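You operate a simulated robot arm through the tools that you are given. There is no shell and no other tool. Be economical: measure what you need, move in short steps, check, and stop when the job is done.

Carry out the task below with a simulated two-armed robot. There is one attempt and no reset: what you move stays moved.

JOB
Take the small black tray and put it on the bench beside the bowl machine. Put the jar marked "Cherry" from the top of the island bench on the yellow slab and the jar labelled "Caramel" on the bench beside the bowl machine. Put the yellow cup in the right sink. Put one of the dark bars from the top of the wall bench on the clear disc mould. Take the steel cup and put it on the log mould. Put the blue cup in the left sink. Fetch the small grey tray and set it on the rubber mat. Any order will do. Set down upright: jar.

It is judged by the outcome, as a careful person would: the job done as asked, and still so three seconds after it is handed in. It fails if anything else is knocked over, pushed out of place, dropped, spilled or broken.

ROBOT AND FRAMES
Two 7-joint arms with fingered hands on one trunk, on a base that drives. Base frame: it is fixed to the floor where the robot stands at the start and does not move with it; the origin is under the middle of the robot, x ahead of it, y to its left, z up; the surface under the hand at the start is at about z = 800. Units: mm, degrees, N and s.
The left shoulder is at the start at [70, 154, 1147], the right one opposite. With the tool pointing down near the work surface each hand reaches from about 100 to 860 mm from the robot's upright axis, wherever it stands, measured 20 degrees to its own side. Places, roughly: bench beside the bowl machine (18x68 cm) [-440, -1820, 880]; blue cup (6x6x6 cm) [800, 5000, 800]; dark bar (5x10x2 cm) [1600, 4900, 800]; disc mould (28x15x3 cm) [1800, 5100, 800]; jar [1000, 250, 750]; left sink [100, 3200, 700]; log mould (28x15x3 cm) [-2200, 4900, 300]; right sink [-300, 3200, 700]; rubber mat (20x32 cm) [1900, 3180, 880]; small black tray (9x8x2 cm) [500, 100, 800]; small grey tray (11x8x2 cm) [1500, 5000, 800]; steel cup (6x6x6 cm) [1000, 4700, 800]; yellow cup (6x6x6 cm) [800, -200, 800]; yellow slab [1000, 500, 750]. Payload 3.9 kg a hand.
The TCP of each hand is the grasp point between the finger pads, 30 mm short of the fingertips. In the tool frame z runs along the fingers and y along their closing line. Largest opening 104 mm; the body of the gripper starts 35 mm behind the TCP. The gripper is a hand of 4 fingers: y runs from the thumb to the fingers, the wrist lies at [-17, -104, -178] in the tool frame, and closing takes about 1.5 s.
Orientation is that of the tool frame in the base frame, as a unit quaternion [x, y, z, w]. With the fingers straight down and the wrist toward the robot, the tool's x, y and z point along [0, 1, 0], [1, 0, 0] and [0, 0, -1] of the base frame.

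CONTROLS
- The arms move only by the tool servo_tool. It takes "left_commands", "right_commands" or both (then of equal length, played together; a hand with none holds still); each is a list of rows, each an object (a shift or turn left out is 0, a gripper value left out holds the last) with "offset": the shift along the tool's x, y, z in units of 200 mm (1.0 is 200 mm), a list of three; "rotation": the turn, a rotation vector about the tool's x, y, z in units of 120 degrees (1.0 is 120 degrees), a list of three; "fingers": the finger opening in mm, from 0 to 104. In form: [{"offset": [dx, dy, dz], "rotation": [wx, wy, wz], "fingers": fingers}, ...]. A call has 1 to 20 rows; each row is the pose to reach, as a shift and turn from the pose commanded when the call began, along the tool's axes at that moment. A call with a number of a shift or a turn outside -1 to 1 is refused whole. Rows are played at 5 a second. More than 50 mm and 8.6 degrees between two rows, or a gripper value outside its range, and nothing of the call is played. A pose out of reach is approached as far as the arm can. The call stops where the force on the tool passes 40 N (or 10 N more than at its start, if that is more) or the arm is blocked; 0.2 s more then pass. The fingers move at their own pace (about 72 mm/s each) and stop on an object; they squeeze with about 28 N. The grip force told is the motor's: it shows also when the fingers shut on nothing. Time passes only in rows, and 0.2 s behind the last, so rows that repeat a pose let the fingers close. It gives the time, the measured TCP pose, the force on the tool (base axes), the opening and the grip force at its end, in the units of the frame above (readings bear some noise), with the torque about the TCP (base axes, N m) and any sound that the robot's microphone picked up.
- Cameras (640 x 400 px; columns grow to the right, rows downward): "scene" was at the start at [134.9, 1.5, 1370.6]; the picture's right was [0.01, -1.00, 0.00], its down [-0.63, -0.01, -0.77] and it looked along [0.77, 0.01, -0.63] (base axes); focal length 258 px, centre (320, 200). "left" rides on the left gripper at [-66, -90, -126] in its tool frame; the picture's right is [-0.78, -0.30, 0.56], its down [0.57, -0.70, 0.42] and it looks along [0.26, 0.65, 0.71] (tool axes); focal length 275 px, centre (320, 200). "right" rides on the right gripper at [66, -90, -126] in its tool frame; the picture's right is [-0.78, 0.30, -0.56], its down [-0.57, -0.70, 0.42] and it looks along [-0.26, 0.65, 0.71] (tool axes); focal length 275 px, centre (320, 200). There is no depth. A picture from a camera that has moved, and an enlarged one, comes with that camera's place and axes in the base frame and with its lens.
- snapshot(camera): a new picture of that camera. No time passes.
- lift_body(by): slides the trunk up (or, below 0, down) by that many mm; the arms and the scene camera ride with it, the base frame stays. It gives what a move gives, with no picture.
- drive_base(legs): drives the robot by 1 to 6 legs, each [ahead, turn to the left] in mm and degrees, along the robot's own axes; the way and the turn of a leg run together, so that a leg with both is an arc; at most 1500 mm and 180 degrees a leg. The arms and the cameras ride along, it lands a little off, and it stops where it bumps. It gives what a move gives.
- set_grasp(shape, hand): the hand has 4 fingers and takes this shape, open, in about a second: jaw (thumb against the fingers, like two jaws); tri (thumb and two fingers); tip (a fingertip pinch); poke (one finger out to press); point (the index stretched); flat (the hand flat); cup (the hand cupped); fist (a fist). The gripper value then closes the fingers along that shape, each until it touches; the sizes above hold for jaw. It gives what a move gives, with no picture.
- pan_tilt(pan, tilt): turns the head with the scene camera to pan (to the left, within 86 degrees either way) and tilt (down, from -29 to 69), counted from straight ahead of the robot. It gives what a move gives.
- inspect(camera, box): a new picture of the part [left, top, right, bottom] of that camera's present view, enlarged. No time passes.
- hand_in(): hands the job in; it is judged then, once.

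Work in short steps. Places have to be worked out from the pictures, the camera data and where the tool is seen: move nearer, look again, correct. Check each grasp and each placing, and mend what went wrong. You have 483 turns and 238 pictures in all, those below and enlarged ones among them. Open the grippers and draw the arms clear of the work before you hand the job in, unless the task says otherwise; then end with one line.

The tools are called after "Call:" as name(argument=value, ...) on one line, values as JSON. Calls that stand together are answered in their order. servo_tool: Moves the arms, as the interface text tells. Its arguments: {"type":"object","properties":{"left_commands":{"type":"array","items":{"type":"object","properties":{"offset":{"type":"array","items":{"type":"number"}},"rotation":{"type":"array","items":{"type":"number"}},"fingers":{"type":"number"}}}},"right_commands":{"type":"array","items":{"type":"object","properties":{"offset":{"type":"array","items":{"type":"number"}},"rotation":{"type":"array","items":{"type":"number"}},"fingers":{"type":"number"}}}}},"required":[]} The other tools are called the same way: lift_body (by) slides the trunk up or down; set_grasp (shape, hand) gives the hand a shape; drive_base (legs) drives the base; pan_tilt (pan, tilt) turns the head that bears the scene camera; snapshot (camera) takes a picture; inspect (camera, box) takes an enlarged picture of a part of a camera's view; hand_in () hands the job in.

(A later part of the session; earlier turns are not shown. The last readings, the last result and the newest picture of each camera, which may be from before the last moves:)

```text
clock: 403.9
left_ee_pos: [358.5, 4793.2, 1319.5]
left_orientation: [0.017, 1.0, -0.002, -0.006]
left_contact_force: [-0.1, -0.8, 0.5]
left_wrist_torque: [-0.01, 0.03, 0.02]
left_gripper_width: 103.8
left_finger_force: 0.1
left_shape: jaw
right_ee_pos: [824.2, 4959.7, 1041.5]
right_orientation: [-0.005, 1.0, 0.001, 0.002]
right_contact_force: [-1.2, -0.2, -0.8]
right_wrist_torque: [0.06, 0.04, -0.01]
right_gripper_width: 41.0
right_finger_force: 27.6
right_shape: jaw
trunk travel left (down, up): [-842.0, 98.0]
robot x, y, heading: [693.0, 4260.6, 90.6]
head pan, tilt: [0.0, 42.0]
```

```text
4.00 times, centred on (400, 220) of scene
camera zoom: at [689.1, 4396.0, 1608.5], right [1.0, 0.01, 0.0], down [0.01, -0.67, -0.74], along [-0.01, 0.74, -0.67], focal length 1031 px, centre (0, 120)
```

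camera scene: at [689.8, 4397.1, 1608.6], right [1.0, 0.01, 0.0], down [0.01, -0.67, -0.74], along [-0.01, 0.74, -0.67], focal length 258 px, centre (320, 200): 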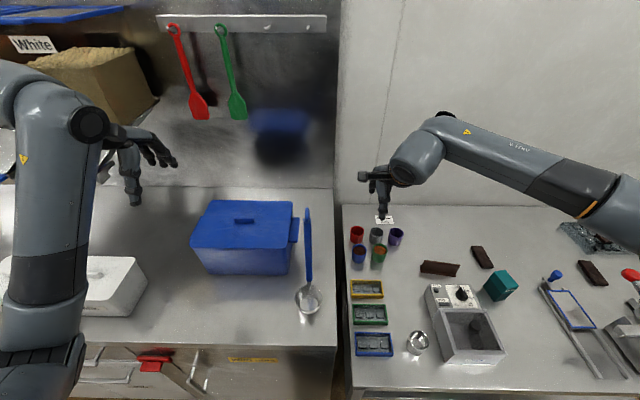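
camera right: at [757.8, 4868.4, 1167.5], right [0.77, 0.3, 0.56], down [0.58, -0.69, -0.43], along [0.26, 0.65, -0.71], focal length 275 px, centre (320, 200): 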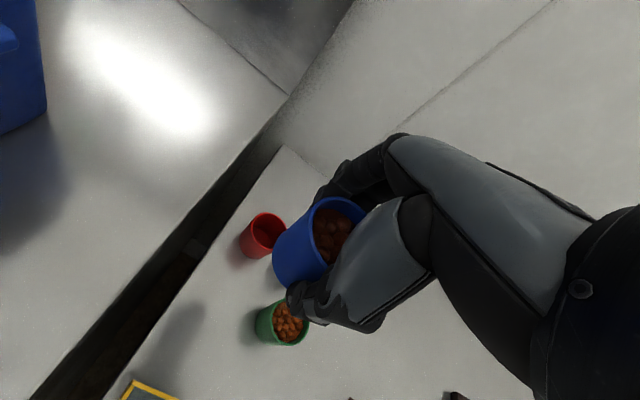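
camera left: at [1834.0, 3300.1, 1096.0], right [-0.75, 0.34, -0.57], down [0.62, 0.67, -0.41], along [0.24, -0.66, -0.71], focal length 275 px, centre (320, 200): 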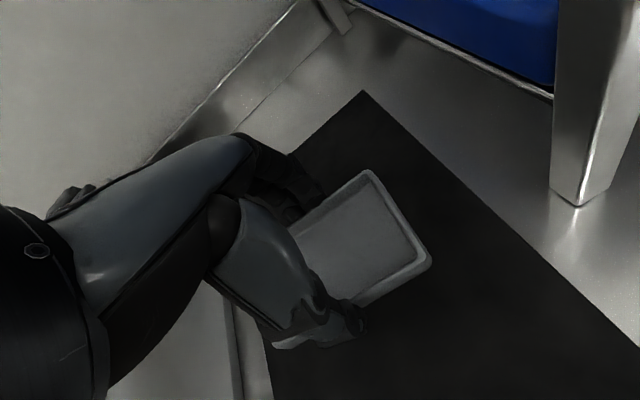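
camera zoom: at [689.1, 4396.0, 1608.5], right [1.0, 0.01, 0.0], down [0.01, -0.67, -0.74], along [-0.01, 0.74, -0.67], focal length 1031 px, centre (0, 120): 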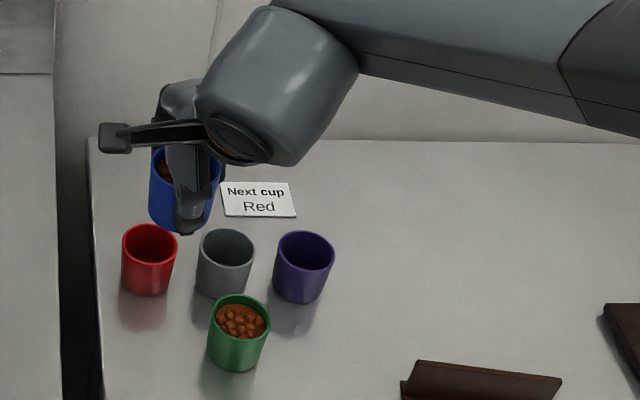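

The blue cup is held; its neighbours are untouched. I retract and drive to x≈1160 so the left hand can take the steel cup.

Call:
servo_tool(right_commands=[{"offset": [0, -0.1, -0.15]}, {"offset": [0, -0.25, -0.3]}, {"offset": [0, -0.42, -0.45]}, {"offset": [0, -0.62, -0.55]}, {"offset": [0, -0.82, -0.65]}, {"offset": [0, -1.0, -0.7]}])

Call:
drive_base(legs=[[-200, 0], [0, -90], [470, 0], [0, 89]])

Call:
lift_body(by=-200)

Call:
snapshot(camera="scene")

Call:
snapshot(camera="left")

```text
clock: 405.3
left_ee_pos: [359.1, 4790.1, 1319.4]
left_orientation: [0.018, 1.0, -0.002, -0.007]
left_contact_force: [-0.8, -0.5, -0.4]
left_wrist_torque: [0.01, -0.03, 0.01]
left_gripper_width: 103.8
left_finger_force: 0.0
left_shape: jaw
right_ee_pos: [827.2, 4754.6, 1182.6]
right_orientation: [-0.005, 1.0, 0.002, 0.001]
right_contact_force: [-0.2, 0.0, -0.6]
right_wrist_torque: [0.03, -0.03, -0.03]
right_gripper_width: 40.9
right_finger_force: 27.8
right_shape: jaw
trunk travel left (down, up): [-842.0, 98.0]
robot x, y, heading: [693.8, 4259.4, 90.7]
head pan, tilt: [0.0, 42.0]
```

```text
clock: 416.8
left_ee_pos: [866.3, 4611.9, 1318.6]
left_orientation: [0.052, 0.999, -0.002, -0.007]
left_contact_force: [0.5, 0.3, -0.4]
left_wrist_torque: [-0.01, -0.03, 0.0]
left_gripper_width: 103.8
left_finger_force: 0.0
left_shape: jaw
right_ee_pos: [1330.2, 4544.8, 1181.5]
right_orientation: [0.031, 1.0, 0.002, 0.001]
right_contact_force: [-0.4, -0.2, -0.3]
right_wrist_torque: [0.02, 0.0, 0.02]
right_gripper_width: 40.7
right_finger_force: 27.9
right_shape: jaw
trunk travel left (down, up): [-842.0, 98.0]
robot x, y, heading: [1162.0, 4065.3, 86.9]
head pan, tilt: [0.0, 42.0]
```

```text
clock: 419.0
left_ee_pos: [866.2, 4612.1, 1118.3]
left_orientation: [0.052, 0.999, -0.003, -0.007]
left_contact_force: [-1.1, -0.1, -1.1]
left_wrist_torque: [-0.03, -0.03, -0.02]
left_gripper_width: 103.7
left_finger_force: 0.0
left_shape: jaw
right_ee_pos: [1328.7, 4544.2, 982.1]
right_orientation: [0.031, 1.0, 0.003, 0.001]
right_contact_force: [0.0, -0.3, -0.4]
right_wrist_torque: [-0.03, 0.0, -0.01]
right_gripper_width: 40.5
right_finger_force: 28.3
right_shape: jaw
trunk travel left (down, up): [-642.0, 298.0]
robot x, y, heading: [1164.9, 4060.9, 86.8]
head pan, tilt: [0.0, 42.0]
```

```text
76 pictures are left
camera scene: at [1168.7, 4194.9, 1408.6], right [1.0, -0.06, 0.0], down [-0.04, -0.67, -0.74], along [0.04, 0.74, -0.67], focal length 258 px, centre (320, 200)
```

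scene: 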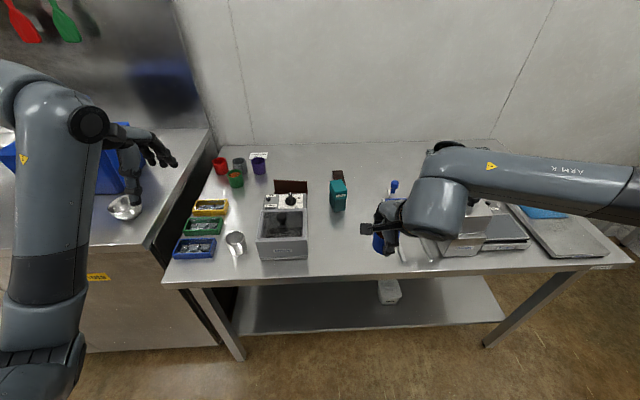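

```text
75 pictures are left
camera left: at [923.1, 4517.6, 1243.0], right [0.73, -0.38, -0.57], down [-0.65, -0.64, -0.41], along [-0.2, 0.67, -0.71], focal length 275 px, centre (320, 200)
```

left: 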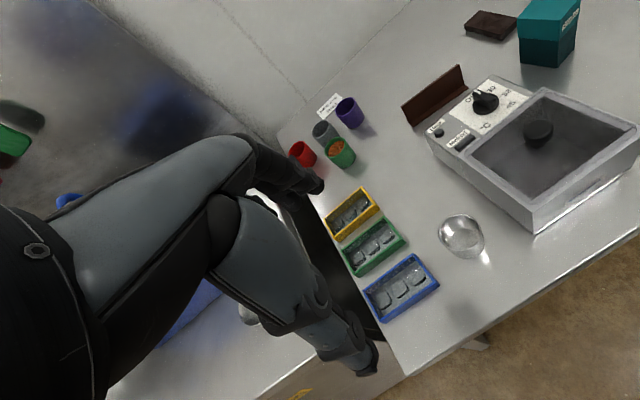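

The steel cup is at (959,4664), with room beside the melter. I move the left hand over it, biased slightly left.

Call:
servo_tool(left_commands=[{"offset": [-0.1, 0.08, 0.1], "fingers": 90}, {"offset": [-0.2, 0.16, 0.25], "fingers": 90}, {"offset": [-0.3, 0.24, 0.4], "fingers": 90}, {"offset": [-0.405, 0.304, 0.55], "fingers": 90}, {"offset": [-0.405, 0.304, 0.75], "fingers": 90}, {"offset": [-0.405, 0.304, 0.85], "fingers": 90}, {"offset": [-0.405, 0.304, 0.85], "fingers": 90}])

Call:
snapshot(camera="left")

Call:
inspect(camera="scene", box=[140, 150, 340, 275])

```text
clock: 420.6
left_ee_pos: [949.3, 4661.9, 950.2]
left_orientation: [0.053, 0.999, -0.002, -0.007]
left_contact_force: [-0.2, 0.1, 0.0]
left_wrist_torque: [0.0, 0.0, 0.0]
left_gripper_width: 90.1
left_finger_force: 0.1
left_shape: jaw
right_ee_pos: [1330.2, 4543.4, 980.6]
right_orientation: [0.031, 1.0, 0.003, 0.001]
right_contact_force: [-0.1, -0.5, -1.5]
right_wrist_torque: [0.01, -0.01, -0.02]
right_gripper_width: 40.5
right_finger_force: 27.9
right_shape: jaw
trunk travel left (down, up): [-642.0, 298.0]
robot x, y, heading: [1163.9, 4060.1, 86.7]
head pan, tilt: [0.0, 42.0]
```

```text
74 pictures are left
camera left: at [1005.2, 4567.2, 1074.3], right [0.73, -0.38, -0.57], down [-0.65, -0.64, -0.41], along [-0.2, 0.67, -0.71], focal length 275 px, centre (320, 200)
```

left: 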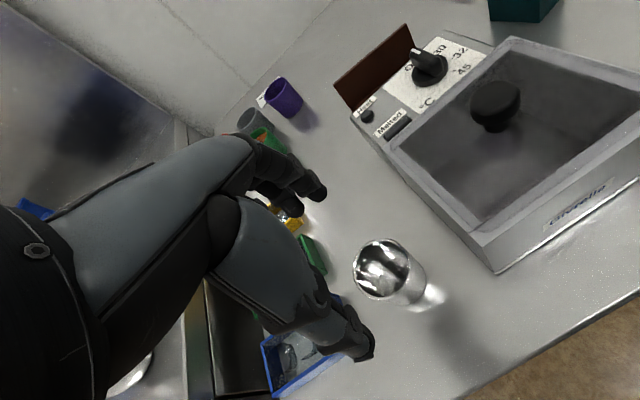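

```text
3.20 times, centred on (240, 212) of scene
camera zoom: at [1169.0, 4195.1, 1408.5], right [1.0, -0.06, 0.0], down [-0.04, -0.67, -0.74], along [0.04, 0.74, -0.67], focal length 825 px, centre (576, 160)
```

zoom: 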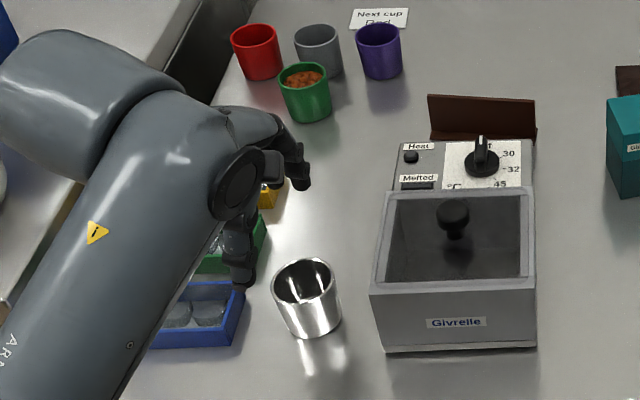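

The cup's rim is centred at (960,4667). I correct, descend and grip.

Call:
servo_tool(left_commands=[{"offset": [-0.04, 0.03, 0.15]}, {"offset": [-0.04, 0.03, 0.35]}, {"offset": [-0.04, 0.03, 0.5]}, {"offset": [-0.04, 0.03, 0.56]}, {"offset": [-0.04, 0.03, 0.56]}])

Call:
snapshot(camera="left")

```text
clock: 421.8
left_ee_pos: [955.4, 4667.7, 836.4]
left_orientation: [0.052, 0.999, -0.002, -0.008]
left_contact_force: [-0.1, 0.3, 0.0]
left_wrist_torque: [-0.02, 0.0, -0.04]
left_gripper_width: 90.2
left_finger_force: 0.1
left_shape: jaw
right_ee_pos: [1328.4, 4544.4, 982.6]
right_orientation: [0.032, 0.999, 0.003, 0.0]
right_contact_force: [-0.2, -0.1, -1.5]
right_wrist_torque: [0.0, -0.03, 0.0]
right_gripper_width: 40.6
right_finger_force: 27.8
right_shape: jaw
trunk travel left (down, up): [-642.0, 298.0]
robot x, y, heading: [1159.9, 4062.7, 86.8]
head pan, tilt: [0.0, 42.0]
```

```text
72 pictures are left
camera left: at [1012.6, 4572.2, 961.5], right [0.73, -0.38, -0.57], down [-0.65, -0.64, -0.41], along [-0.21, 0.67, -0.71], focal length 275 px, centre (320, 200)
```

left: 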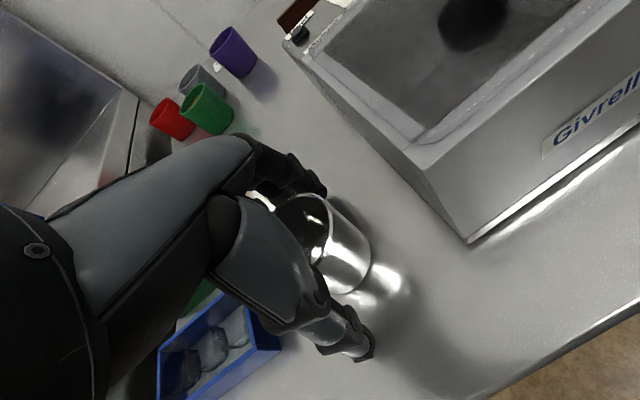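

Call:
servo_tool(left_commands=[{"fingers": 20}, {"fingers": 20}, {"fingers": 20}, {"fingers": 20}, {"fingers": 20}, {"fingers": 20}, {"fingers": 20}])

Call:
servo_tool(left_commands=[{"offset": [0, 0, -0.1]}, {"offset": [0, 0, -0.3]}, {"offset": [0, 0, -0.5]}, {"offset": [0, 0, -0.7]}, {"offset": [0, 0, -0.9]}, {"offset": [0, 0, -1.0]}])

Call:
servo_tool(left_commands=[{"offset": [0.08, -0.08, -0.15]}, {"offset": [0.16, -0.16, -0.3]}, {"offset": [0.24, -0.24, -0.4]}, {"offset": [0.35, -0.3, -0.45]}])

Call:
snapshot(camera="left")

```text
clock: 423.4
left_ee_pos: [957.2, 4668.3, 837.1]
left_orientation: [0.052, 0.999, -0.002, -0.007]
left_contact_force: [0.2, -0.7, -1.5]
left_wrist_torque: [-0.02, 0.02, -0.01]
left_gripper_width: 40.2
left_finger_force: 28.2
left_shape: jaw
right_ee_pos: [1329.7, 4545.5, 983.0]
right_orientation: [0.03, 1.0, 0.002, 0.0]
right_contact_force: [-0.1, -0.6, -0.2]
right_wrist_torque: [-0.02, 0.0, 0.02]
right_gripper_width: 40.7
right_finger_force: 28.3
right_shape: jaw
trunk travel left (down, up): [-642.0, 298.0]
robot x, y, heading: [1162.0, 4059.3, 86.7]
head pan, tilt: [0.0, 42.0]
```

```text
clock: 424.8
left_ee_pos: [960.7, 4670.2, 1035.4]
left_orientation: [0.052, 0.999, -0.003, -0.007]
left_contact_force: [0.5, -0.1, -0.7]
left_wrist_torque: [0.01, 0.0, 0.03]
left_gripper_width: 39.8
left_finger_force: 28.3
left_shape: jaw
right_ee_pos: [1330.0, 4546.8, 982.2]
right_orientation: [0.03, 1.0, 0.002, 0.0]
right_contact_force: [-0.5, 0.1, -0.6]
right_wrist_torque: [0.03, -0.03, 0.0]
right_gripper_width: 40.5
right_finger_force: 28.0
right_shape: jaw
trunk travel left (down, up): [-642.0, 298.0]
robot x, y, heading: [1159.4, 4064.1, 86.8]
head pan, tilt: [0.0, 42.0]
```

```text
clock: 425.8
left_ee_pos: [884.3, 4615.3, 1125.2]
left_orientation: [0.053, 0.999, -0.001, -0.007]
left_contact_force: [-0.3, 1.0, -0.5]
left_wrist_torque: [0.02, -0.04, -0.02]
left_gripper_width: 39.5
left_finger_force: 27.7
left_shape: jaw
right_ee_pos: [1328.2, 4544.8, 983.3]
right_orientation: [0.029, 1.0, 0.003, 0.0]
right_contact_force: [-0.4, -0.4, -0.7]
right_wrist_torque: [0.0, -0.04, -0.02]
right_gripper_width: 40.9
right_finger_force: 28.0
right_shape: jaw
trunk travel left (down, up): [-642.0, 298.0]
robot x, y, heading: [1168.0, 4061.4, 86.8]
head pan, tilt: [0.0, 42.0]
```

```text
71 pictures are left
camera left: at [940.6, 4520.9, 1248.4], right [0.73, -0.38, -0.57], down [-0.65, -0.64, -0.41], along [-0.2, 0.67, -0.71], focal length 275 px, centre (320, 200)
```

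left: 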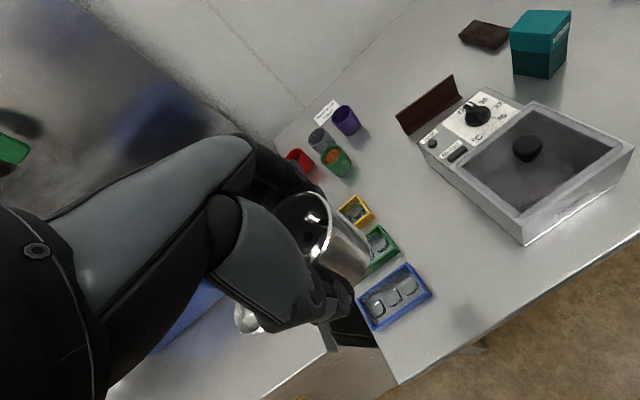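

Both cups are held. I raise the trunk and drive to the sinks, standing at about (195,3975), facing them.

Call:
lift_body(by=210)

Call:
drive_base(legs=[[0, 92], [970, 0], [0, 90]])

Call:
pan_tilt(pan=0, tilt=45)

Call:
snapshot(camera="scene")

```text
clock: 428.1
left_ee_pos: [886.2, 4616.4, 1333.7]
left_orientation: [0.052, 0.999, -0.003, -0.006]
left_contact_force: [-0.3, 1.1, -0.4]
left_wrist_torque: [0.03, 0.01, 0.04]
left_gripper_width: 40.0
left_finger_force: 27.9
left_shape: jaw
right_ee_pos: [1330.4, 4543.4, 1191.6]
right_orientation: [0.031, 1.0, 0.002, 0.0]
right_contact_force: [0.2, -0.6, -0.8]
right_wrist_torque: [0.02, 0.0, -0.01]
right_gripper_width: 40.5
right_finger_force: 27.5
right_shape: jaw
trunk travel left (down, up): [-852.0, 88.0]
robot x, y, heading: [1159.5, 4065.5, 86.9]
head pan, tilt: [0.0, 42.0]
```

```text
clock: 440.9
left_ee_pos: [500.5, 3543.1, 1334.0]
left_orientation: [1.0, -0.025, 0.006, -0.003]
left_contact_force: [-0.5, 0.0, 0.0]
left_wrist_torque: [-0.01, 0.02, 0.03]
left_gripper_width: 39.4
left_finger_force: 28.6
left_shape: jaw
right_ee_pos: [54.4, 3591.9, 1191.5]
right_orientation: [1.0, -0.002, 0.0, 0.002]
right_contact_force: [0.5, 0.4, -0.1]
right_wrist_torque: [0.02, 0.02, -0.02]
right_gripper_width: 40.0
right_finger_force: 28.6
right_shape: jaw
trunk travel left (down, up): [-852.0, 88.0]
robot x, y, heading: [193.6, 4081.0, -90.0]
head pan, tilt: [0.0, 42.0]
```

```text
clock: 441.5
left_ee_pos: [501.2, 3542.2, 1334.2]
left_orientation: [1.0, -0.025, 0.006, -0.003]
left_contact_force: [-0.5, 0.6, -1.1]
left_wrist_torque: [-0.01, -0.05, -0.02]
left_gripper_width: 39.5
left_finger_force: 27.8
left_shape: jaw
right_ee_pos: [54.8, 3592.1, 1192.1]
right_orientation: [1.0, -0.002, 0.0, 0.001]
right_contact_force: [-0.2, 0.3, -0.6]
right_wrist_torque: [0.0, -0.01, 0.02]
right_gripper_width: 39.8
right_finger_force: 27.6
right_shape: jaw
trunk travel left (down, up): [-852.0, 88.0]
robot x, y, heading: [196.4, 4085.5, -89.9]
head pan, tilt: [0.0, 45.0]
```

```text
70 pictures are left
camera scene: at [194.6, 3951.8, 1614.2], right [-1.0, 0.0, 0.0], down [0.0, 0.71, -0.71], along [0.0, -0.71, -0.71], focal length 258 px, centre (320, 200)
```

scene: 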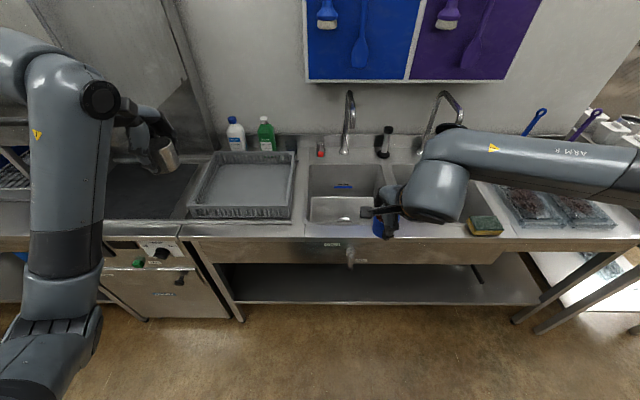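

I drive forward to y≈3835, then extend the blue cup over the left basin.

Call:
drive_base(legs=[[250, 0]])

Call:
servo_tool(right_commands=[{"offset": [-0.03, 0.2, 0]}, {"offset": [-0.06, 0.4, 0]}, {"offset": [-0.09, 0.6, 0.1]}, {"offset": [-0.1, 0.82, 0.2]}, {"offset": [-0.1, 0.82, 0.4]}, {"offset": [-0.1, 0.82, 0.6]}, {"offset": [-0.1, 0.82, 0.8]}, {"offset": [-0.1, 0.82, 0.95]}])

Call:
snapshot(camera="scene")

Call:
snapshot(camera="right")

```text
clock: 443.3
left_ee_pos: [497.3, 3288.4, 1335.8]
left_orientation: [1.0, -0.028, 0.005, 0.0]
left_contact_force: [0.5, 1.0, -0.4]
left_wrist_torque: [-0.02, -0.02, -0.02]
left_gripper_width: 39.4
left_finger_force: 27.8
left_shape: jaw
right_ee_pos: [52.0, 3338.2, 1192.5]
right_orientation: [1.0, -0.006, 0.0, 0.003]
right_contact_force: [0.2, 1.2, -0.5]
right_wrist_torque: [-0.02, -0.02, -0.02]
right_gripper_width: 40.0
right_finger_force: 28.3
right_shape: jaw
trunk travel left (down, up): [-852.0, 88.0]
robot x, y, heading: [193.0, 3826.3, -90.7]
head pan, tilt: [0.0, 45.0]
```

```text
clock: 445.1
left_ee_pos: [498.1, 3284.7, 1334.2]
left_orientation: [1.0, -0.028, 0.006, -0.002]
left_contact_force: [-0.3, 0.7, -0.2]
left_wrist_torque: [-0.02, 0.03, 0.02]
left_gripper_width: 39.4
left_finger_force: 28.3
left_shape: jaw
right_ee_pos: [30.6, 3171.1, 1001.3]
right_orientation: [1.0, -0.005, 0.0, 0.002]
right_contact_force: [0.2, 0.2, 0.1]
right_wrist_torque: [0.0, -0.01, 0.01]
right_gripper_width: 39.9
right_finger_force: 27.9
right_shape: jaw
trunk travel left (down, up): [-852.0, 88.0]
robot x, y, heading: [193.0, 3826.3, -90.3]
head pan, tilt: [0.0, 45.0]
```

```text
69 pictures are left
camera scene: at [193.3, 3695.1, 1614.2], right [-1.0, 0.01, 0.0], down [0.0, 0.71, -0.71], along [0.0, -0.71, -0.71], focal length 258 px, centre (320, 200)
```

scene: 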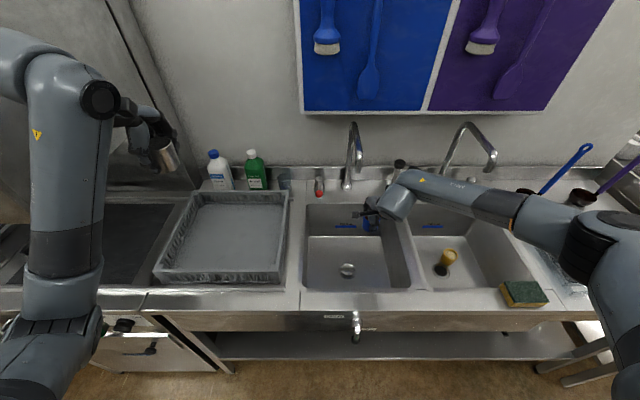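

```text
68 pictures are left
camera right: at [97.2, 3260.9, 1127.1], right [-0.78, -0.29, 0.56], down [-0.57, 0.71, -0.43], along [-0.27, -0.65, -0.71], focal length 275 px, centre (320, 200)
```

right: 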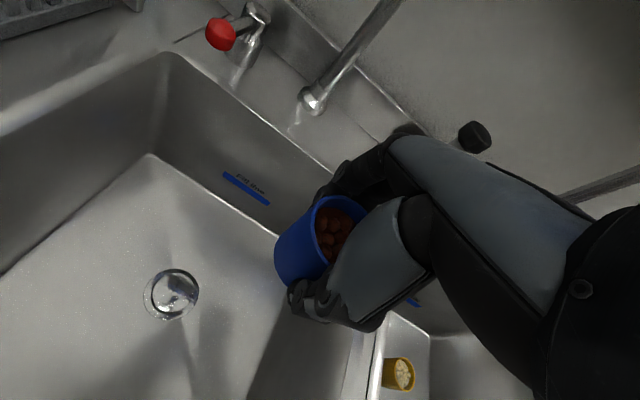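

The layout matches the first sink. I lower a little, then drive the last 60 mm.

Call:
servo_tool(right_commands=[{"offset": [-0.01, 0, 0.1]}, {"offset": [-0.02, 0, 0.21]}, {"offset": [-0.02, 0, 0.21]}])

Call:
drive_base(legs=[[58, 0]])

Call:
servo_tool(right_commands=[{"offset": [0, 0, 0.15]}, {"offset": [0, 0, 0.3]}, {"offset": [0, 0, 0.45]}, {"offset": [0, 0, 0.45]}])

Call:
snapshot(camera="scene")

```text
clock: 445.9
left_ee_pos: [497.3, 3287.1, 1334.1]
left_orientation: [1.0, -0.027, 0.006, -0.002]
left_contact_force: [0.3, 0.2, -1.3]
left_wrist_torque: [0.02, -0.01, 0.0]
left_gripper_width: 39.5
left_finger_force: 27.6
left_shape: jaw
right_ee_pos: [23.8, 3171.8, 959.7]
right_orientation: [1.0, -0.005, 0.0, 0.003]
right_contact_force: [0.1, -0.3, -0.2]
right_wrist_torque: [0.01, 0.0, 0.0]
right_gripper_width: 39.8
right_finger_force: 28.2
right_shape: jaw
trunk travel left (down, up): [-852.0, 88.0]
robot x, y, heading: [195.5, 3827.0, -90.3]
head pan, tilt: [0.0, 45.0]
```

```text
clock: 446.9
left_ee_pos: [496.5, 3235.8, 1336.3]
left_orientation: [1.0, -0.027, 0.007, 0.001]
left_contact_force: [0.1, -2.2, -1.3]
left_wrist_torque: [0.04, 0.02, 0.01]
left_gripper_width: 39.4
left_finger_force: 27.8
left_shape: jaw
right_ee_pos: [25.0, 3119.0, 963.1]
right_orientation: [1.0, -0.005, 0.001, 0.005]
right_contact_force: [0.6, -1.3, -1.1]
right_wrist_torque: [0.12, 0.0, 0.04]
right_gripper_width: 40.0
right_finger_force: 28.4
right_shape: jaw
trunk travel left (down, up): [-852.0, 88.0]
robot x, y, heading: [196.0, 3771.6, -90.3]
head pan, tilt: [0.0, 45.0]
```

```text
clock: 447.9
left_ee_pos: [498.0, 3241.6, 1338.1]
left_orientation: [1.0, -0.027, 0.007, 0.003]
left_contact_force: [0.6, -0.6, -1.2]
left_wrist_torque: [-0.02, 0.0, 0.0]
left_gripper_width: 39.3
left_finger_force: 28.1
left_shape: jaw
right_ee_pos: [25.1, 3122.0, 874.8]
right_orientation: [1.0, -0.004, 0.0, 0.008]
right_contact_force: [1.0, -0.4, -0.8]
right_wrist_torque: [0.01, 0.01, -0.01]
right_gripper_width: 39.8
right_finger_force: 27.4
right_shape: jaw
trunk travel left (down, up): [-852.0, 88.0]
robot x, y, heading: [196.6, 3773.8, -90.3]
head pan, tilt: [0.0, 45.0]
```

```text
67 pictures are left
camera scene: at [193.2, 3637.8, 1614.2], right [-1.0, 0.01, 0.0], down [0.0, 0.71, -0.71], along [0.0, -0.71, -0.71], focal length 258 px, centre (320, 200)
```

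scene: 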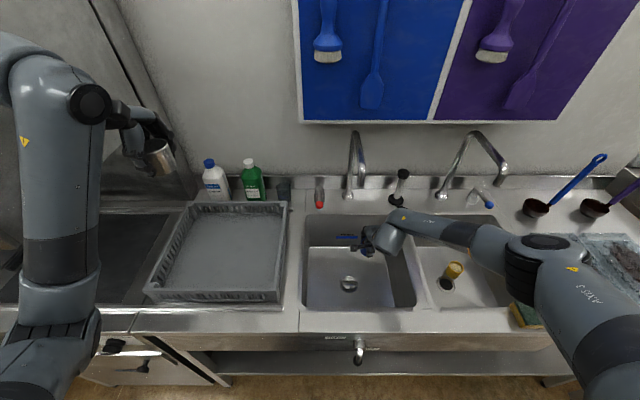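

All clear. I lower the trunk 100 mm as before, then use the arm.

Call:
lift_body(by=-100)

Call:
servo_tool(right_commands=[{"offset": [0, 0.02, 0.1]}, {"offset": [0, 0.02, 0.2]}, {"offset": [0, 0.02, 0.2]}])

Call:
snapshot(camera="scene")

Call:
snapshot(camera="right")

```text
clock: 449.2
left_ee_pos: [497.5, 3240.9, 1237.7]
left_orientation: [1.0, -0.028, 0.007, 0.004]
left_contact_force: [0.3, 0.5, -0.4]
left_wrist_torque: [-0.01, 0.02, 0.02]
left_gripper_width: 39.2
left_finger_force: 28.1
left_shape: jaw
right_ee_pos: [25.0, 3121.9, 774.4]
right_orientation: [1.0, -0.005, 0.0, 0.007]
right_contact_force: [0.2, -0.4, -1.5]
right_wrist_torque: [0.02, -0.02, -0.02]
right_gripper_width: 39.6
right_finger_force: 27.5
right_shape: jaw
trunk travel left (down, up): [-752.0, 188.0]
robot x, y, heading: [194.1, 3769.2, -90.3]
head pan, tilt: [0.0, 45.0]
```

```text
clock: 450.0
left_ee_pos: [498.0, 3241.9, 1239.0]
left_orientation: [1.0, -0.028, 0.007, 0.003]
left_contact_force: [-0.2, 0.0, -1.3]
left_wrist_torque: [-0.02, -0.01, 0.01]
left_gripper_width: 39.2
left_finger_force: 28.3
left_shape: jaw
right_ee_pos: [24.0, 3115.7, 735.5]
right_orientation: [1.0, -0.004, 0.001, 0.008]
right_contact_force: [-0.3, 0.0, 0.4]
right_wrist_torque: [-0.03, 0.01, 0.0]
right_gripper_width: 39.7
right_finger_force: 27.9
right_shape: jaw
trunk travel left (down, up): [-752.0, 188.0]
robot x, y, heading: [190.8, 3768.5, -90.4]
head pan, tilt: [0.0, 45.0]
```

```text
66 pictures are left
camera scene: at [192.8, 3638.1, 1514.3], right [-1.0, 0.01, 0.0], down [0.0, 0.71, -0.71], along [0.0, -0.71, -0.71], focal length 258 px, centre (320, 200)
```

scene: 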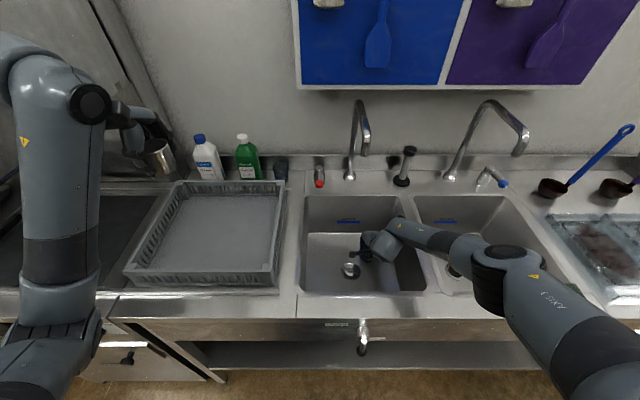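

```text
65 pictures are left
camera right: at [90.9, 3207.4, 859.4], right [-0.78, -0.28, 0.56], down [-0.57, 0.7, -0.43], along [-0.27, -0.66, -0.7], focal length 275 px, centre (320, 200)
```

right: 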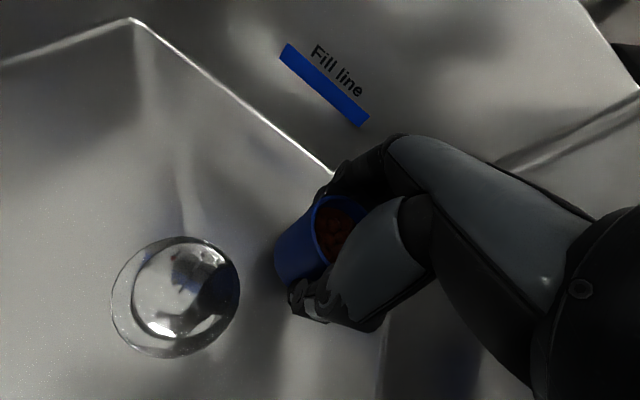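

Contact is expected near z≈708. I lower to 714, then in small steps.

Call:
servo_tool(right_commands=[{"offset": [0, 0, 0.05]}, {"offset": [0, 0, 0.105]}, {"offset": [0, 0, 0.105]}])

Call:
servo_tool(right_commands=[{"offset": [0, 0, 0.01]}, {"offset": [0, 0, 0.02]}, {"offset": [0, 0, 0.02]}])

Call:
servo_tool(right_commands=[{"offset": [0, 0, 0.007]}, {"offset": [0, 0, 0.015]}, {"offset": [0, 0, 0.015]}])

```text
clock: 450.8
left_ee_pos: [498.2, 3240.9, 1238.5]
left_orientation: [1.0, -0.027, 0.007, 0.003]
left_contact_force: [0.2, -0.2, -1.6]
left_wrist_torque: [0.04, 0.01, 0.0]
left_gripper_width: 39.2
left_finger_force: 28.1
left_shape: jaw
right_ee_pos: [25.8, 3115.1, 715.0]
right_orientation: [1.0, -0.005, 0.0, 0.008]
right_contact_force: [0.0, -0.6, -0.7]
right_wrist_torque: [-0.02, 0.01, -0.02]
right_gripper_width: 39.8
right_finger_force: 27.8
right_shape: jaw
trunk travel left (down, up): [-752.0, 188.0]
robot x, y, heading: [193.4, 3764.7, -90.6]
head pan, tilt: [0.0, 45.0]
```

```text
clock: 451.6
left_ee_pos: [497.7, 3241.3, 1238.0]
left_orientation: [1.0, -0.026, 0.007, 0.003]
left_contact_force: [-0.4, 0.0, 0.5]
left_wrist_torque: [0.0, 0.02, -0.02]
left_gripper_width: 39.2
left_finger_force: 28.3
left_shape: jaw
right_ee_pos: [24.9, 3115.1, 709.9]
right_orientation: [1.0, -0.006, 0.0, 0.008]
right_contact_force: [-0.1, 0.8, -0.8]
right_wrist_torque: [0.0, -0.01, 0.01]
right_gripper_width: 39.7
right_finger_force: 28.1
right_shape: jaw
trunk travel left (down, up): [-752.0, 188.0]
robot x, y, heading: [196.7, 3767.8, -90.4]
head pan, tilt: [0.0, 45.0]
```

```text
clock: 452.4
left_ee_pos: [497.1, 3242.0, 1239.0]
left_orientation: [1.0, -0.027, 0.007, 0.004]
left_contact_force: [0.3, -0.1, -1.0]
left_wrist_torque: [0.02, 0.0, -0.01]
left_gripper_width: 39.3
left_finger_force: 28.0
left_shape: jaw
right_ee_pos: [24.2, 3115.3, 708.4]
right_orientation: [1.0, -0.005, 0.0, 0.009]
right_contact_force: [-0.6, -1.2, 3.7]
right_wrist_torque: [-0.09, 0.04, 0.0]
right_gripper_width: 39.7
right_finger_force: 28.2
right_shape: jaw
trunk travel left (down, up): [-752.0, 188.0]
robot x, y, heading: [195.0, 3765.7, -90.2]
head pan, tilt: [0.0, 45.0]
```

Touchdown exactly as predicted. I release and rise.

Call:
servo_tool(right_commands=[{"fingers": 55}, {"fingers": 70}, {"fingers": 80}, {"fingers": 80}])

Call:
servo_tool(right_commands=[{"offset": [0, 0, -0.1]}, {"offset": [0, 0, -0.3]}, {"offset": [0, 0, -0.5]}, {"offset": [0, 0, -0.7]}, {"offset": [0, 0, -0.9]}])

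Call:
snapshot(camera="right")

Call:
servo_tool(right_commands=[{"offset": [0, -0.1, -0.15]}, {"offset": [0, -0.25, -0.3]}, {"offset": [0, -0.4, -0.45]}, {"offset": [0, -0.5, -0.65]}, {"offset": [0, -0.5, -0.85]}, {"offset": [0, -0.5, -1.0]}])

Call:
snapshot(camera="scene")

```text
clock: 453.4
left_ee_pos: [498.0, 3242.2, 1239.0]
left_orientation: [1.0, -0.027, 0.008, 0.003]
left_contact_force: [0.0, -0.4, -0.7]
left_wrist_torque: [-0.01, 0.01, 0.0]
left_gripper_width: 39.2
left_finger_force: 28.4
left_shape: jaw
right_ee_pos: [25.3, 3116.4, 707.5]
right_orientation: [1.0, -0.005, 0.0, 0.008]
right_contact_force: [-0.3, 0.5, -0.2]
right_wrist_torque: [-0.01, 0.02, -0.04]
right_gripper_width: 79.8
right_finger_force: 0.1
right_shape: jaw
trunk travel left (down, up): [-752.0, 188.0]
robot x, y, heading: [195.5, 3769.5, -90.5]
head pan, tilt: [0.0, 45.0]
```

```text
clock: 454.6
left_ee_pos: [498.2, 3243.0, 1239.2]
left_orientation: [1.0, -0.027, 0.007, 0.003]
left_contact_force: [0.6, 0.3, 0.3]
left_wrist_torque: [0.03, -0.01, 0.01]
left_gripper_width: 39.3
left_finger_force: 27.8
left_shape: jaw
right_ee_pos: [24.1, 3121.2, 887.8]
right_orientation: [1.0, -0.004, 0.0, 0.008]
right_contact_force: [-0.6, 0.8, -0.3]
right_wrist_torque: [-0.02, 0.01, 0.02]
right_gripper_width: 79.8
right_finger_force: 0.0
right_shape: jaw
trunk travel left (down, up): [-752.0, 188.0]
robot x, y, heading: [197.7, 3766.9, -90.4]
head pan, tilt: [0.0, 45.0]
```

```text
64 pictures are left
camera right: at [90.5, 3212.2, 1011.7], right [-0.78, -0.28, 0.56], down [-0.57, 0.7, -0.44], along [-0.27, -0.66, -0.7], focal length 275 px, centre (320, 200)
```

right: 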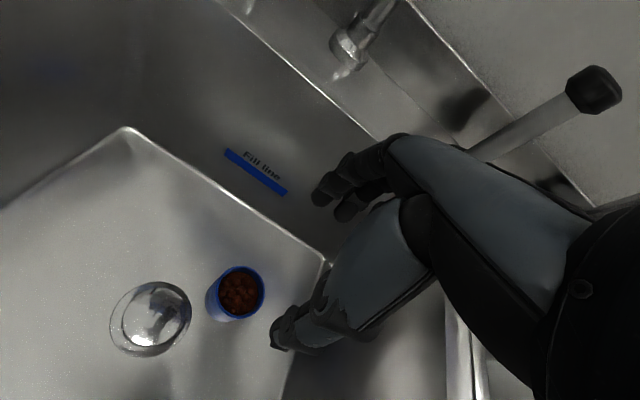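

```text
clock: 456.0
left_ee_pos: [498.3, 3241.3, 1238.6]
left_orientation: [1.0, -0.027, 0.007, 0.004]
left_contact_force: [-1.0, 0.8, -1.0]
left_wrist_torque: [-0.01, -0.01, -0.02]
left_gripper_width: 39.6
left_finger_force: 27.6
left_shape: jaw
right_ee_pos: [24.9, 3221.9, 1085.5]
right_orientation: [1.0, -0.005, 0.0, 0.008]
right_contact_force: [0.2, 0.4, 0.2]
right_wrist_torque: [0.0, 0.0, -0.01]
right_gripper_width: 79.7
right_finger_force: 0.1
right_shape: jaw
trunk travel left (down, up): [-752.0, 188.0]
robot x, y, heading: [196.0, 3769.1, -90.4]
head pan, tilt: [0.0, 45.0]
```

```text
63 pictures are left
camera scene: at [193.3, 3638.0, 1514.2], right [-1.0, 0.01, 0.0], down [0.0, 0.71, -0.71], along [0.0, -0.71, -0.71], focal length 258 px, centre (320, 200)
```

scene: 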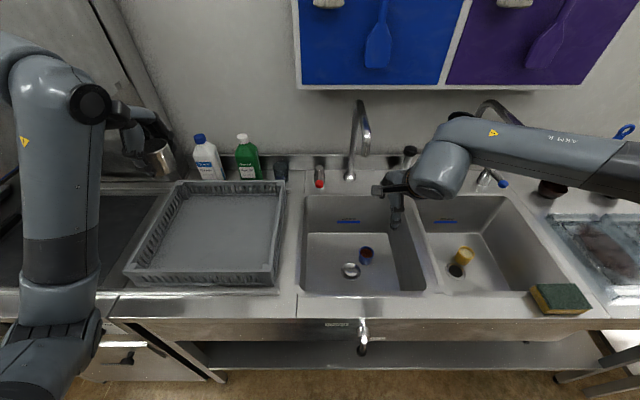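

The blue cup stands in the left sink. Now the steel cup: I back off, turn west and drive toward the log mould.

Call:
drive_base(legs=[[-260, 0], [0, -89.6], [1450, 0]])

Call:
pan_tilt(pan=-35, tilt=38)

Call:
snapshot(camera="scene")

```text
clock: 468.4
left_ee_pos: [-1765.2, 3662.5, 1237.8]
left_orientation: [-0.702, 0.712, -0.002, -0.008]
left_contact_force: [0.5, 1.2, -0.7]
left_wrist_torque: [0.01, -0.02, -0.01]
left_gripper_width: 39.1
left_finger_force: 27.5
left_shape: jaw
right_ee_pos: [-1803.3, 4134.2, 1085.1]
right_orientation: [0.717, -0.697, -0.006, 0.006]
right_contact_force: [0.9, 0.6, 0.0]
right_wrist_torque: [-0.01, -0.03, 0.01]
right_gripper_width: 79.5
right_finger_force: 0.1
right_shape: jaw
trunk travel left (down, up): [-752.0, 188.0]
robot x, y, heading: [-1252.7, 3987.2, -178.1]
head pan, tilt: [0.0, 45.0]
```

```text
clock: 469.4
left_ee_pos: [-1765.3, 3664.0, 1238.0]
left_orientation: [-0.702, 0.712, -0.004, -0.006]
left_contact_force: [0.0, 0.2, -1.5]
left_wrist_torque: [0.0, 0.04, 0.0]
left_gripper_width: 39.2
left_finger_force: 27.9
left_shape: jaw
right_ee_pos: [-1803.0, 4134.4, 1084.7]
right_orientation: [0.718, -0.696, -0.005, 0.005]
right_contact_force: [-0.6, 0.1, -0.3]
right_wrist_torque: [-0.03, -0.01, 0.02]
right_gripper_width: 79.8
right_finger_force: 0.1
right_shape: jaw
trunk travel left (down, up): [-752.0, 188.0]
robot x, y, heading: [-1251.2, 3985.6, -177.9]
head pan, tilt: [-35.0, 38.0]
```

```text
62 pictures are left
camera scene: at [-1373.1, 4032.6, 1524.5], right [0.54, 0.84, 0.0], down [0.52, -0.34, -0.79], along [-0.66, 0.43, -0.62], focal length 258 px, centre (320, 200)
```

scene: 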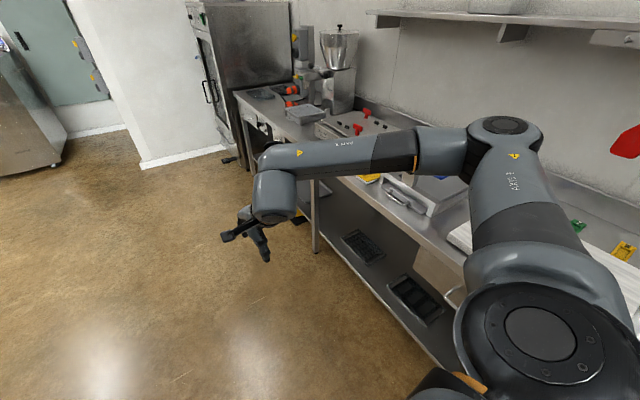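

The log mould is on the lower shelf at about (-2200,4900). I drive to x≈-1950 and face the bench for a better look.

Call:
drive_base(legs=[[700, 0], [0, -92]])

Call:
lift_body(by=-150)

Call:
pan_tilt(pan=15, tilt=45)

Call:
snapshot(camera="scene")

```text
clock: 477.0
left_ee_pos: [-2242.4, 4477.4, 1237.8]
left_orientation: [0.011, 1.0, 0.003, -0.006]
left_contact_force: [0.2, -0.6, 0.2]
left_wrist_torque: [0.02, 0.0, 0.01]
left_gripper_width: 39.0
left_finger_force: 27.9
left_shape: jaw
right_ee_pos: [-1772.3, 4513.4, 1084.6]
right_orientation: [-0.012, 1.0, 0.009, 0.0]
right_contact_force: [0.0, 0.6, 0.8]
right_wrist_torque: [-0.01, 0.01, -0.03]
right_gripper_width: 79.8
right_finger_force: 0.0
right_shape: jaw
trunk travel left (down, up): [-752.0, 188.0]
robot x, y, heading: [-1922.6, 3961.7, 91.6]
head pan, tilt: [-35.0, 38.0]
```

```text
clock: 478.8
left_ee_pos: [-2243.6, 4477.2, 1088.7]
left_orientation: [0.011, 1.0, 0.003, -0.006]
left_contact_force: [-0.3, 0.1, -1.1]
left_wrist_torque: [0.02, 0.0, -0.01]
left_gripper_width: 38.8
left_finger_force: 27.5
left_shape: jaw
right_ee_pos: [-1772.2, 4512.9, 935.1]
right_orientation: [-0.011, 1.0, 0.008, 0.0]
right_contact_force: [-0.3, 0.0, 0.3]
right_wrist_torque: [0.03, 0.0, -0.03]
right_gripper_width: 79.6
right_finger_force: 0.1
right_shape: jaw
trunk travel left (down, up): [-602.0, 338.0]
robot x, y, heading: [-1930.4, 3960.2, 91.6]
head pan, tilt: [-35.0, 38.0]
```

```text
clock: 480.0
left_ee_pos: [-2243.1, 4476.0, 1087.3]
left_orientation: [0.011, 1.0, 0.003, -0.006]
left_contact_force: [1.2, 0.4, -0.7]
left_wrist_torque: [0.0, 0.01, -0.02]
left_gripper_width: 39.0
left_finger_force: 28.2
left_shape: jaw
right_ee_pos: [-1772.3, 4512.8, 934.3]
right_orientation: [-0.012, 1.0, 0.007, 0.0]
right_contact_force: [0.0, 0.2, 0.8]
right_wrist_torque: [0.01, -0.03, 0.01]
right_gripper_width: 79.6
right_finger_force: 0.1
right_shape: jaw
trunk travel left (down, up): [-602.0, 338.0]
robot x, y, heading: [-1922.1, 3954.8, 91.7]
head pan, tilt: [15.0, 45.0]
```

```text
61 pictures are left
camera scene: at [-1949.0, 4087.8, 1364.2], right [0.96, 0.28, 0.0], down [0.2, -0.68, -0.71], along [-0.2, 0.68, -0.71], focal length 258 px, centre (320, 200)
```

scene: 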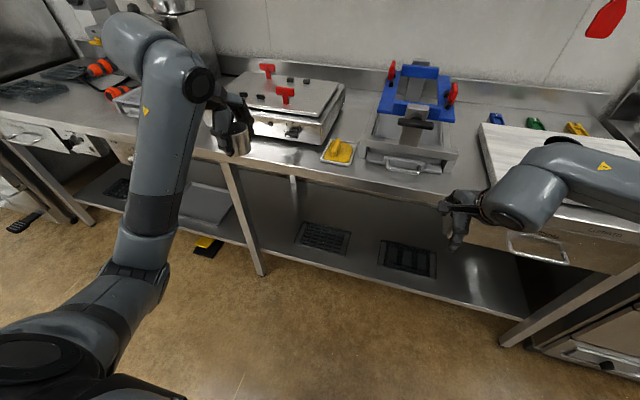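

Call:
inspect(camera="scene", box=[230, 170, 470, 320])

```text
2.67 times, centred on (350, 245) of scene
camera zoom: at [-1949.0, 4087.8, 1364.2], right [0.96, 0.28, 0.0], down [0.2, -0.68, -0.71], along [-0.2, 0.68, -0.71], focal length 687 px, centre (240, 80)
```

zoom: 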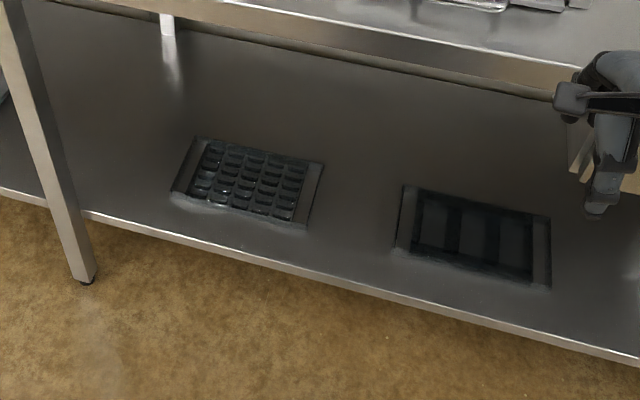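

Call:
inspect(camera="scene", box=[290, 215, 362, 260])

Call:
inspect(camera="scene", box=[80, 160, 160, 210])

```text
8.89 times, centred on (326, 238) of scene
camera zoom: at [-1949.0, 4087.8, 1364.2], right [0.96, 0.28, 0.0], down [0.2, -0.68, -0.71], along [-0.2, 0.68, -0.71], focal length 2291 px, centre (267, -133)
```

zoom: 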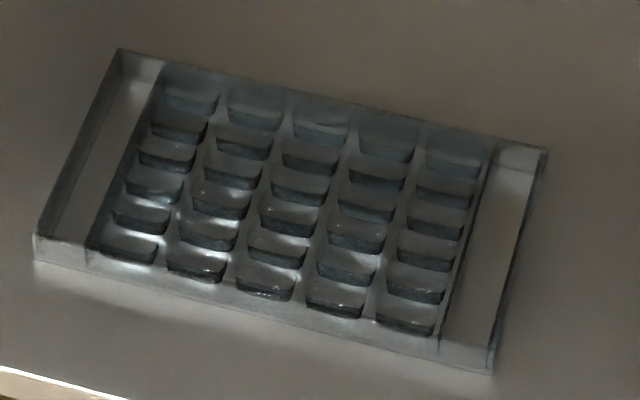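

```text
8.00 times, centred on (120, 185) of scene
camera zoom: at [-1949.0, 4087.8, 1364.2], right [0.96, 0.28, 0.0], down [0.2, -0.68, -0.71], along [-0.2, 0.68, -0.71], focal length 2062 px, centre (1920, 320)
```

zoom: 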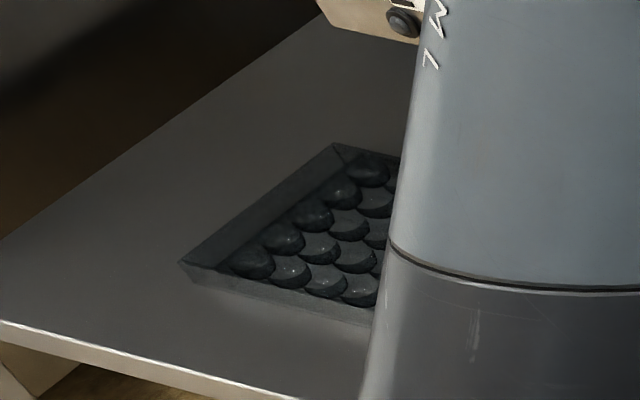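

The middle mould with the small log cavities, at about (-2155,4858), is the log mould. I pull the right hand back so it stays out of the way, then lower the trunk with the cup still in front of the bench.

Call:
servo_tool(right_commands=[{"offset": [0, -0.2, -0.1]}, {"offset": [0, -0.4, -0.2]}, {"offset": [0, -0.6, -0.3]}, {"offset": [0, -0.8, -0.4]}, {"offset": [0, -0.95, -0.5]}])

Call:
lift_body(by=-300)

Call:
snapshot(camera="scene")

```text
clock: 481.2
left_ee_pos: [-2242.4, 4476.6, 1089.3]
left_orientation: [0.011, 1.0, 0.003, -0.007]
left_contact_force: [-0.6, 0.1, -0.7]
left_wrist_torque: [-0.04, -0.01, -0.02]
left_gripper_width: 39.2
left_finger_force: 28.1
left_shape: jaw
right_ee_pos: [-1745.2, 4357.4, 1042.8]
right_orientation: [0.025, 0.999, 0.047, -0.012]
right_contact_force: [-1.2, -0.3, 4.5]
right_wrist_torque: [-0.03, -0.11, 0.0]
right_gripper_width: 79.6
right_finger_force: 0.1
right_shape: jaw
right hand out of reach, approached as far as the arm can: row 4, 5
trunk travel left (down, up): [-602.0, 338.0]
robot x, y, heading: [-1920.8, 3957.4, 91.5]
head pan, tilt: [15.0, 45.0]
```

```text
clock: 484.2
left_ee_pos: [-2242.3, 4475.7, 788.4]
left_orientation: [0.011, 1.0, 0.002, -0.006]
left_contact_force: [-1.0, 0.7, -0.4]
left_wrist_torque: [0.0, -0.03, 0.02]
left_gripper_width: 39.1
left_finger_force: 28.3
left_shape: jaw
right_ee_pos: [-1740.8, 4350.4, 724.6]
right_orientation: [0.034, 0.999, 0.021, -0.011]
right_contact_force: [0.2, 0.1, 0.4]
right_wrist_torque: [-0.01, -0.02, 0.01]
right_gripper_width: 79.8
right_finger_force: 0.1
right_shape: jaw
trunk travel left (down, up): [-302.0, 638.0]
robot x, y, heading: [-1923.0, 3963.9, 91.6]
head pan, tilt: [15.0, 45.0]
```

```text
57 pictures are left
camera scene: at [-1949.1, 4087.6, 1064.3], right [0.96, 0.29, 0.0], down [0.2, -0.68, -0.71], along [-0.2, 0.68, -0.71], focal length 258 px, centre (320, 200)
```

scene: 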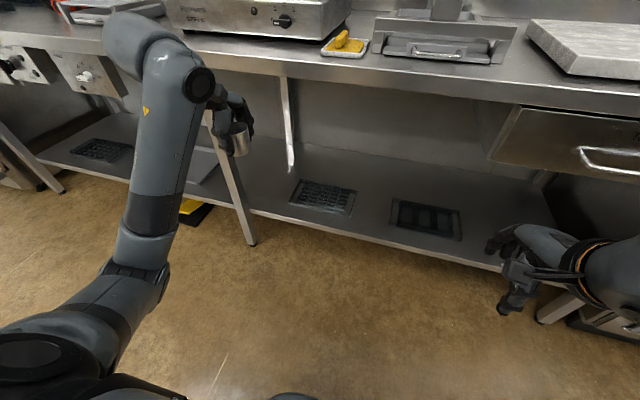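

The mould top is at z≈285–295, centred at about (-2160,4863). I lower the trunk further and bring the cup down below the bench-top level.

Call:
lift_body(by=-150)

Call:
servo_tool(left_commands=[{"offset": [-0.1, 0, 0.2]}, {"offset": [-0.2, 0, 0.4]}, {"offset": [-0.3, 0, 0.6]}, {"offset": [-0.4, 0, 0.8]}, {"offset": [-0.4, 0, 0.95]}, {"offset": [-0.4, 0, 0.95]}])

Call:
snapshot(camera="scene")

Call:
snapshot(camera="left")

```text
clock: 485.9
left_ee_pos: [-2243.4, 4476.6, 638.1]
left_orientation: [0.011, 1.0, 0.003, -0.006]
left_contact_force: [-0.2, -0.7, -0.4]
left_wrist_torque: [-0.01, 0.01, 0.02]
left_gripper_width: 39.2
left_finger_force: 28.2
left_shape: jaw
right_ee_pos: [-1740.1, 4349.6, 573.4]
right_orientation: [0.035, 0.999, 0.021, -0.01]
right_contact_force: [0.5, -0.7, -0.4]
right_wrist_torque: [0.03, -0.01, 0.0]
right_gripper_width: 79.7
right_finger_force: 0.0
right_shape: jaw
trunk travel left (down, up): [-152.0, 788.0]
robot x, y, heading: [-1925.9, 3961.0, 91.7]
head pan, tilt: [15.0, 45.0]
```

```text
clock: 487.3
left_ee_pos: [-2165.7, 4477.3, 447.8]
left_orientation: [0.011, 1.0, 0.003, -0.007]
left_contact_force: [-0.3, 0.0, 0.0]
left_wrist_torque: [0.01, 0.0, 0.0]
left_gripper_width: 38.9
left_finger_force: 28.0
left_shape: jaw
right_ee_pos: [-1740.5, 4350.7, 574.5]
right_orientation: [0.034, 0.999, 0.022, -0.01]
right_contact_force: [1.1, -0.2, -0.2]
right_wrist_torque: [-0.02, 0.0, 0.02]
right_gripper_width: 80.0
right_finger_force: 0.1
right_shape: jaw
trunk travel left (down, up): [-152.0, 788.0]
robot x, y, heading: [-1926.9, 3960.2, 91.3]
head pan, tilt: [15.0, 45.0]
```

```text
56 pictures are left
camera scene: at [-1949.1, 4087.7, 914.2], right [0.96, 0.29, 0.0], down [0.2, -0.68, -0.71], along [-0.2, 0.68, -0.71], focal length 258 px, centre (320, 200)
```

scene: 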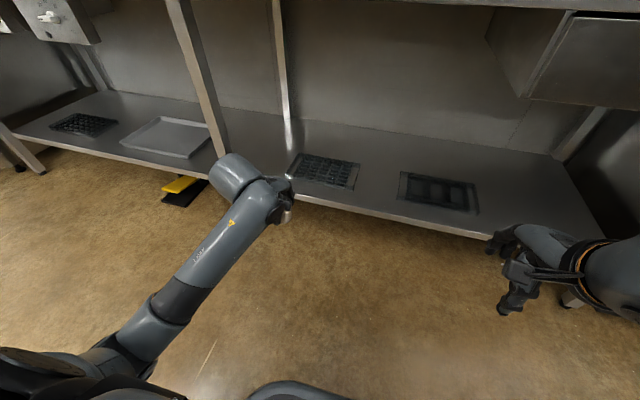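

```text
55 pictures are left
camera left: at [-2102.4, 4386.2, 571.0], right [0.76, -0.31, -0.57], down [-0.59, -0.69, -0.42], along [-0.26, 0.66, -0.71], focal length 275 px, centre (320, 200)
```

left: 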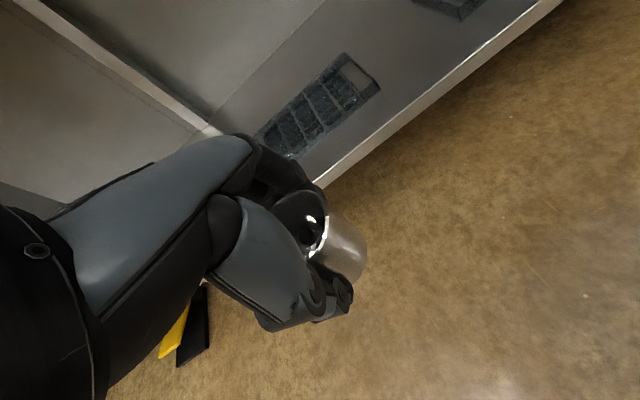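

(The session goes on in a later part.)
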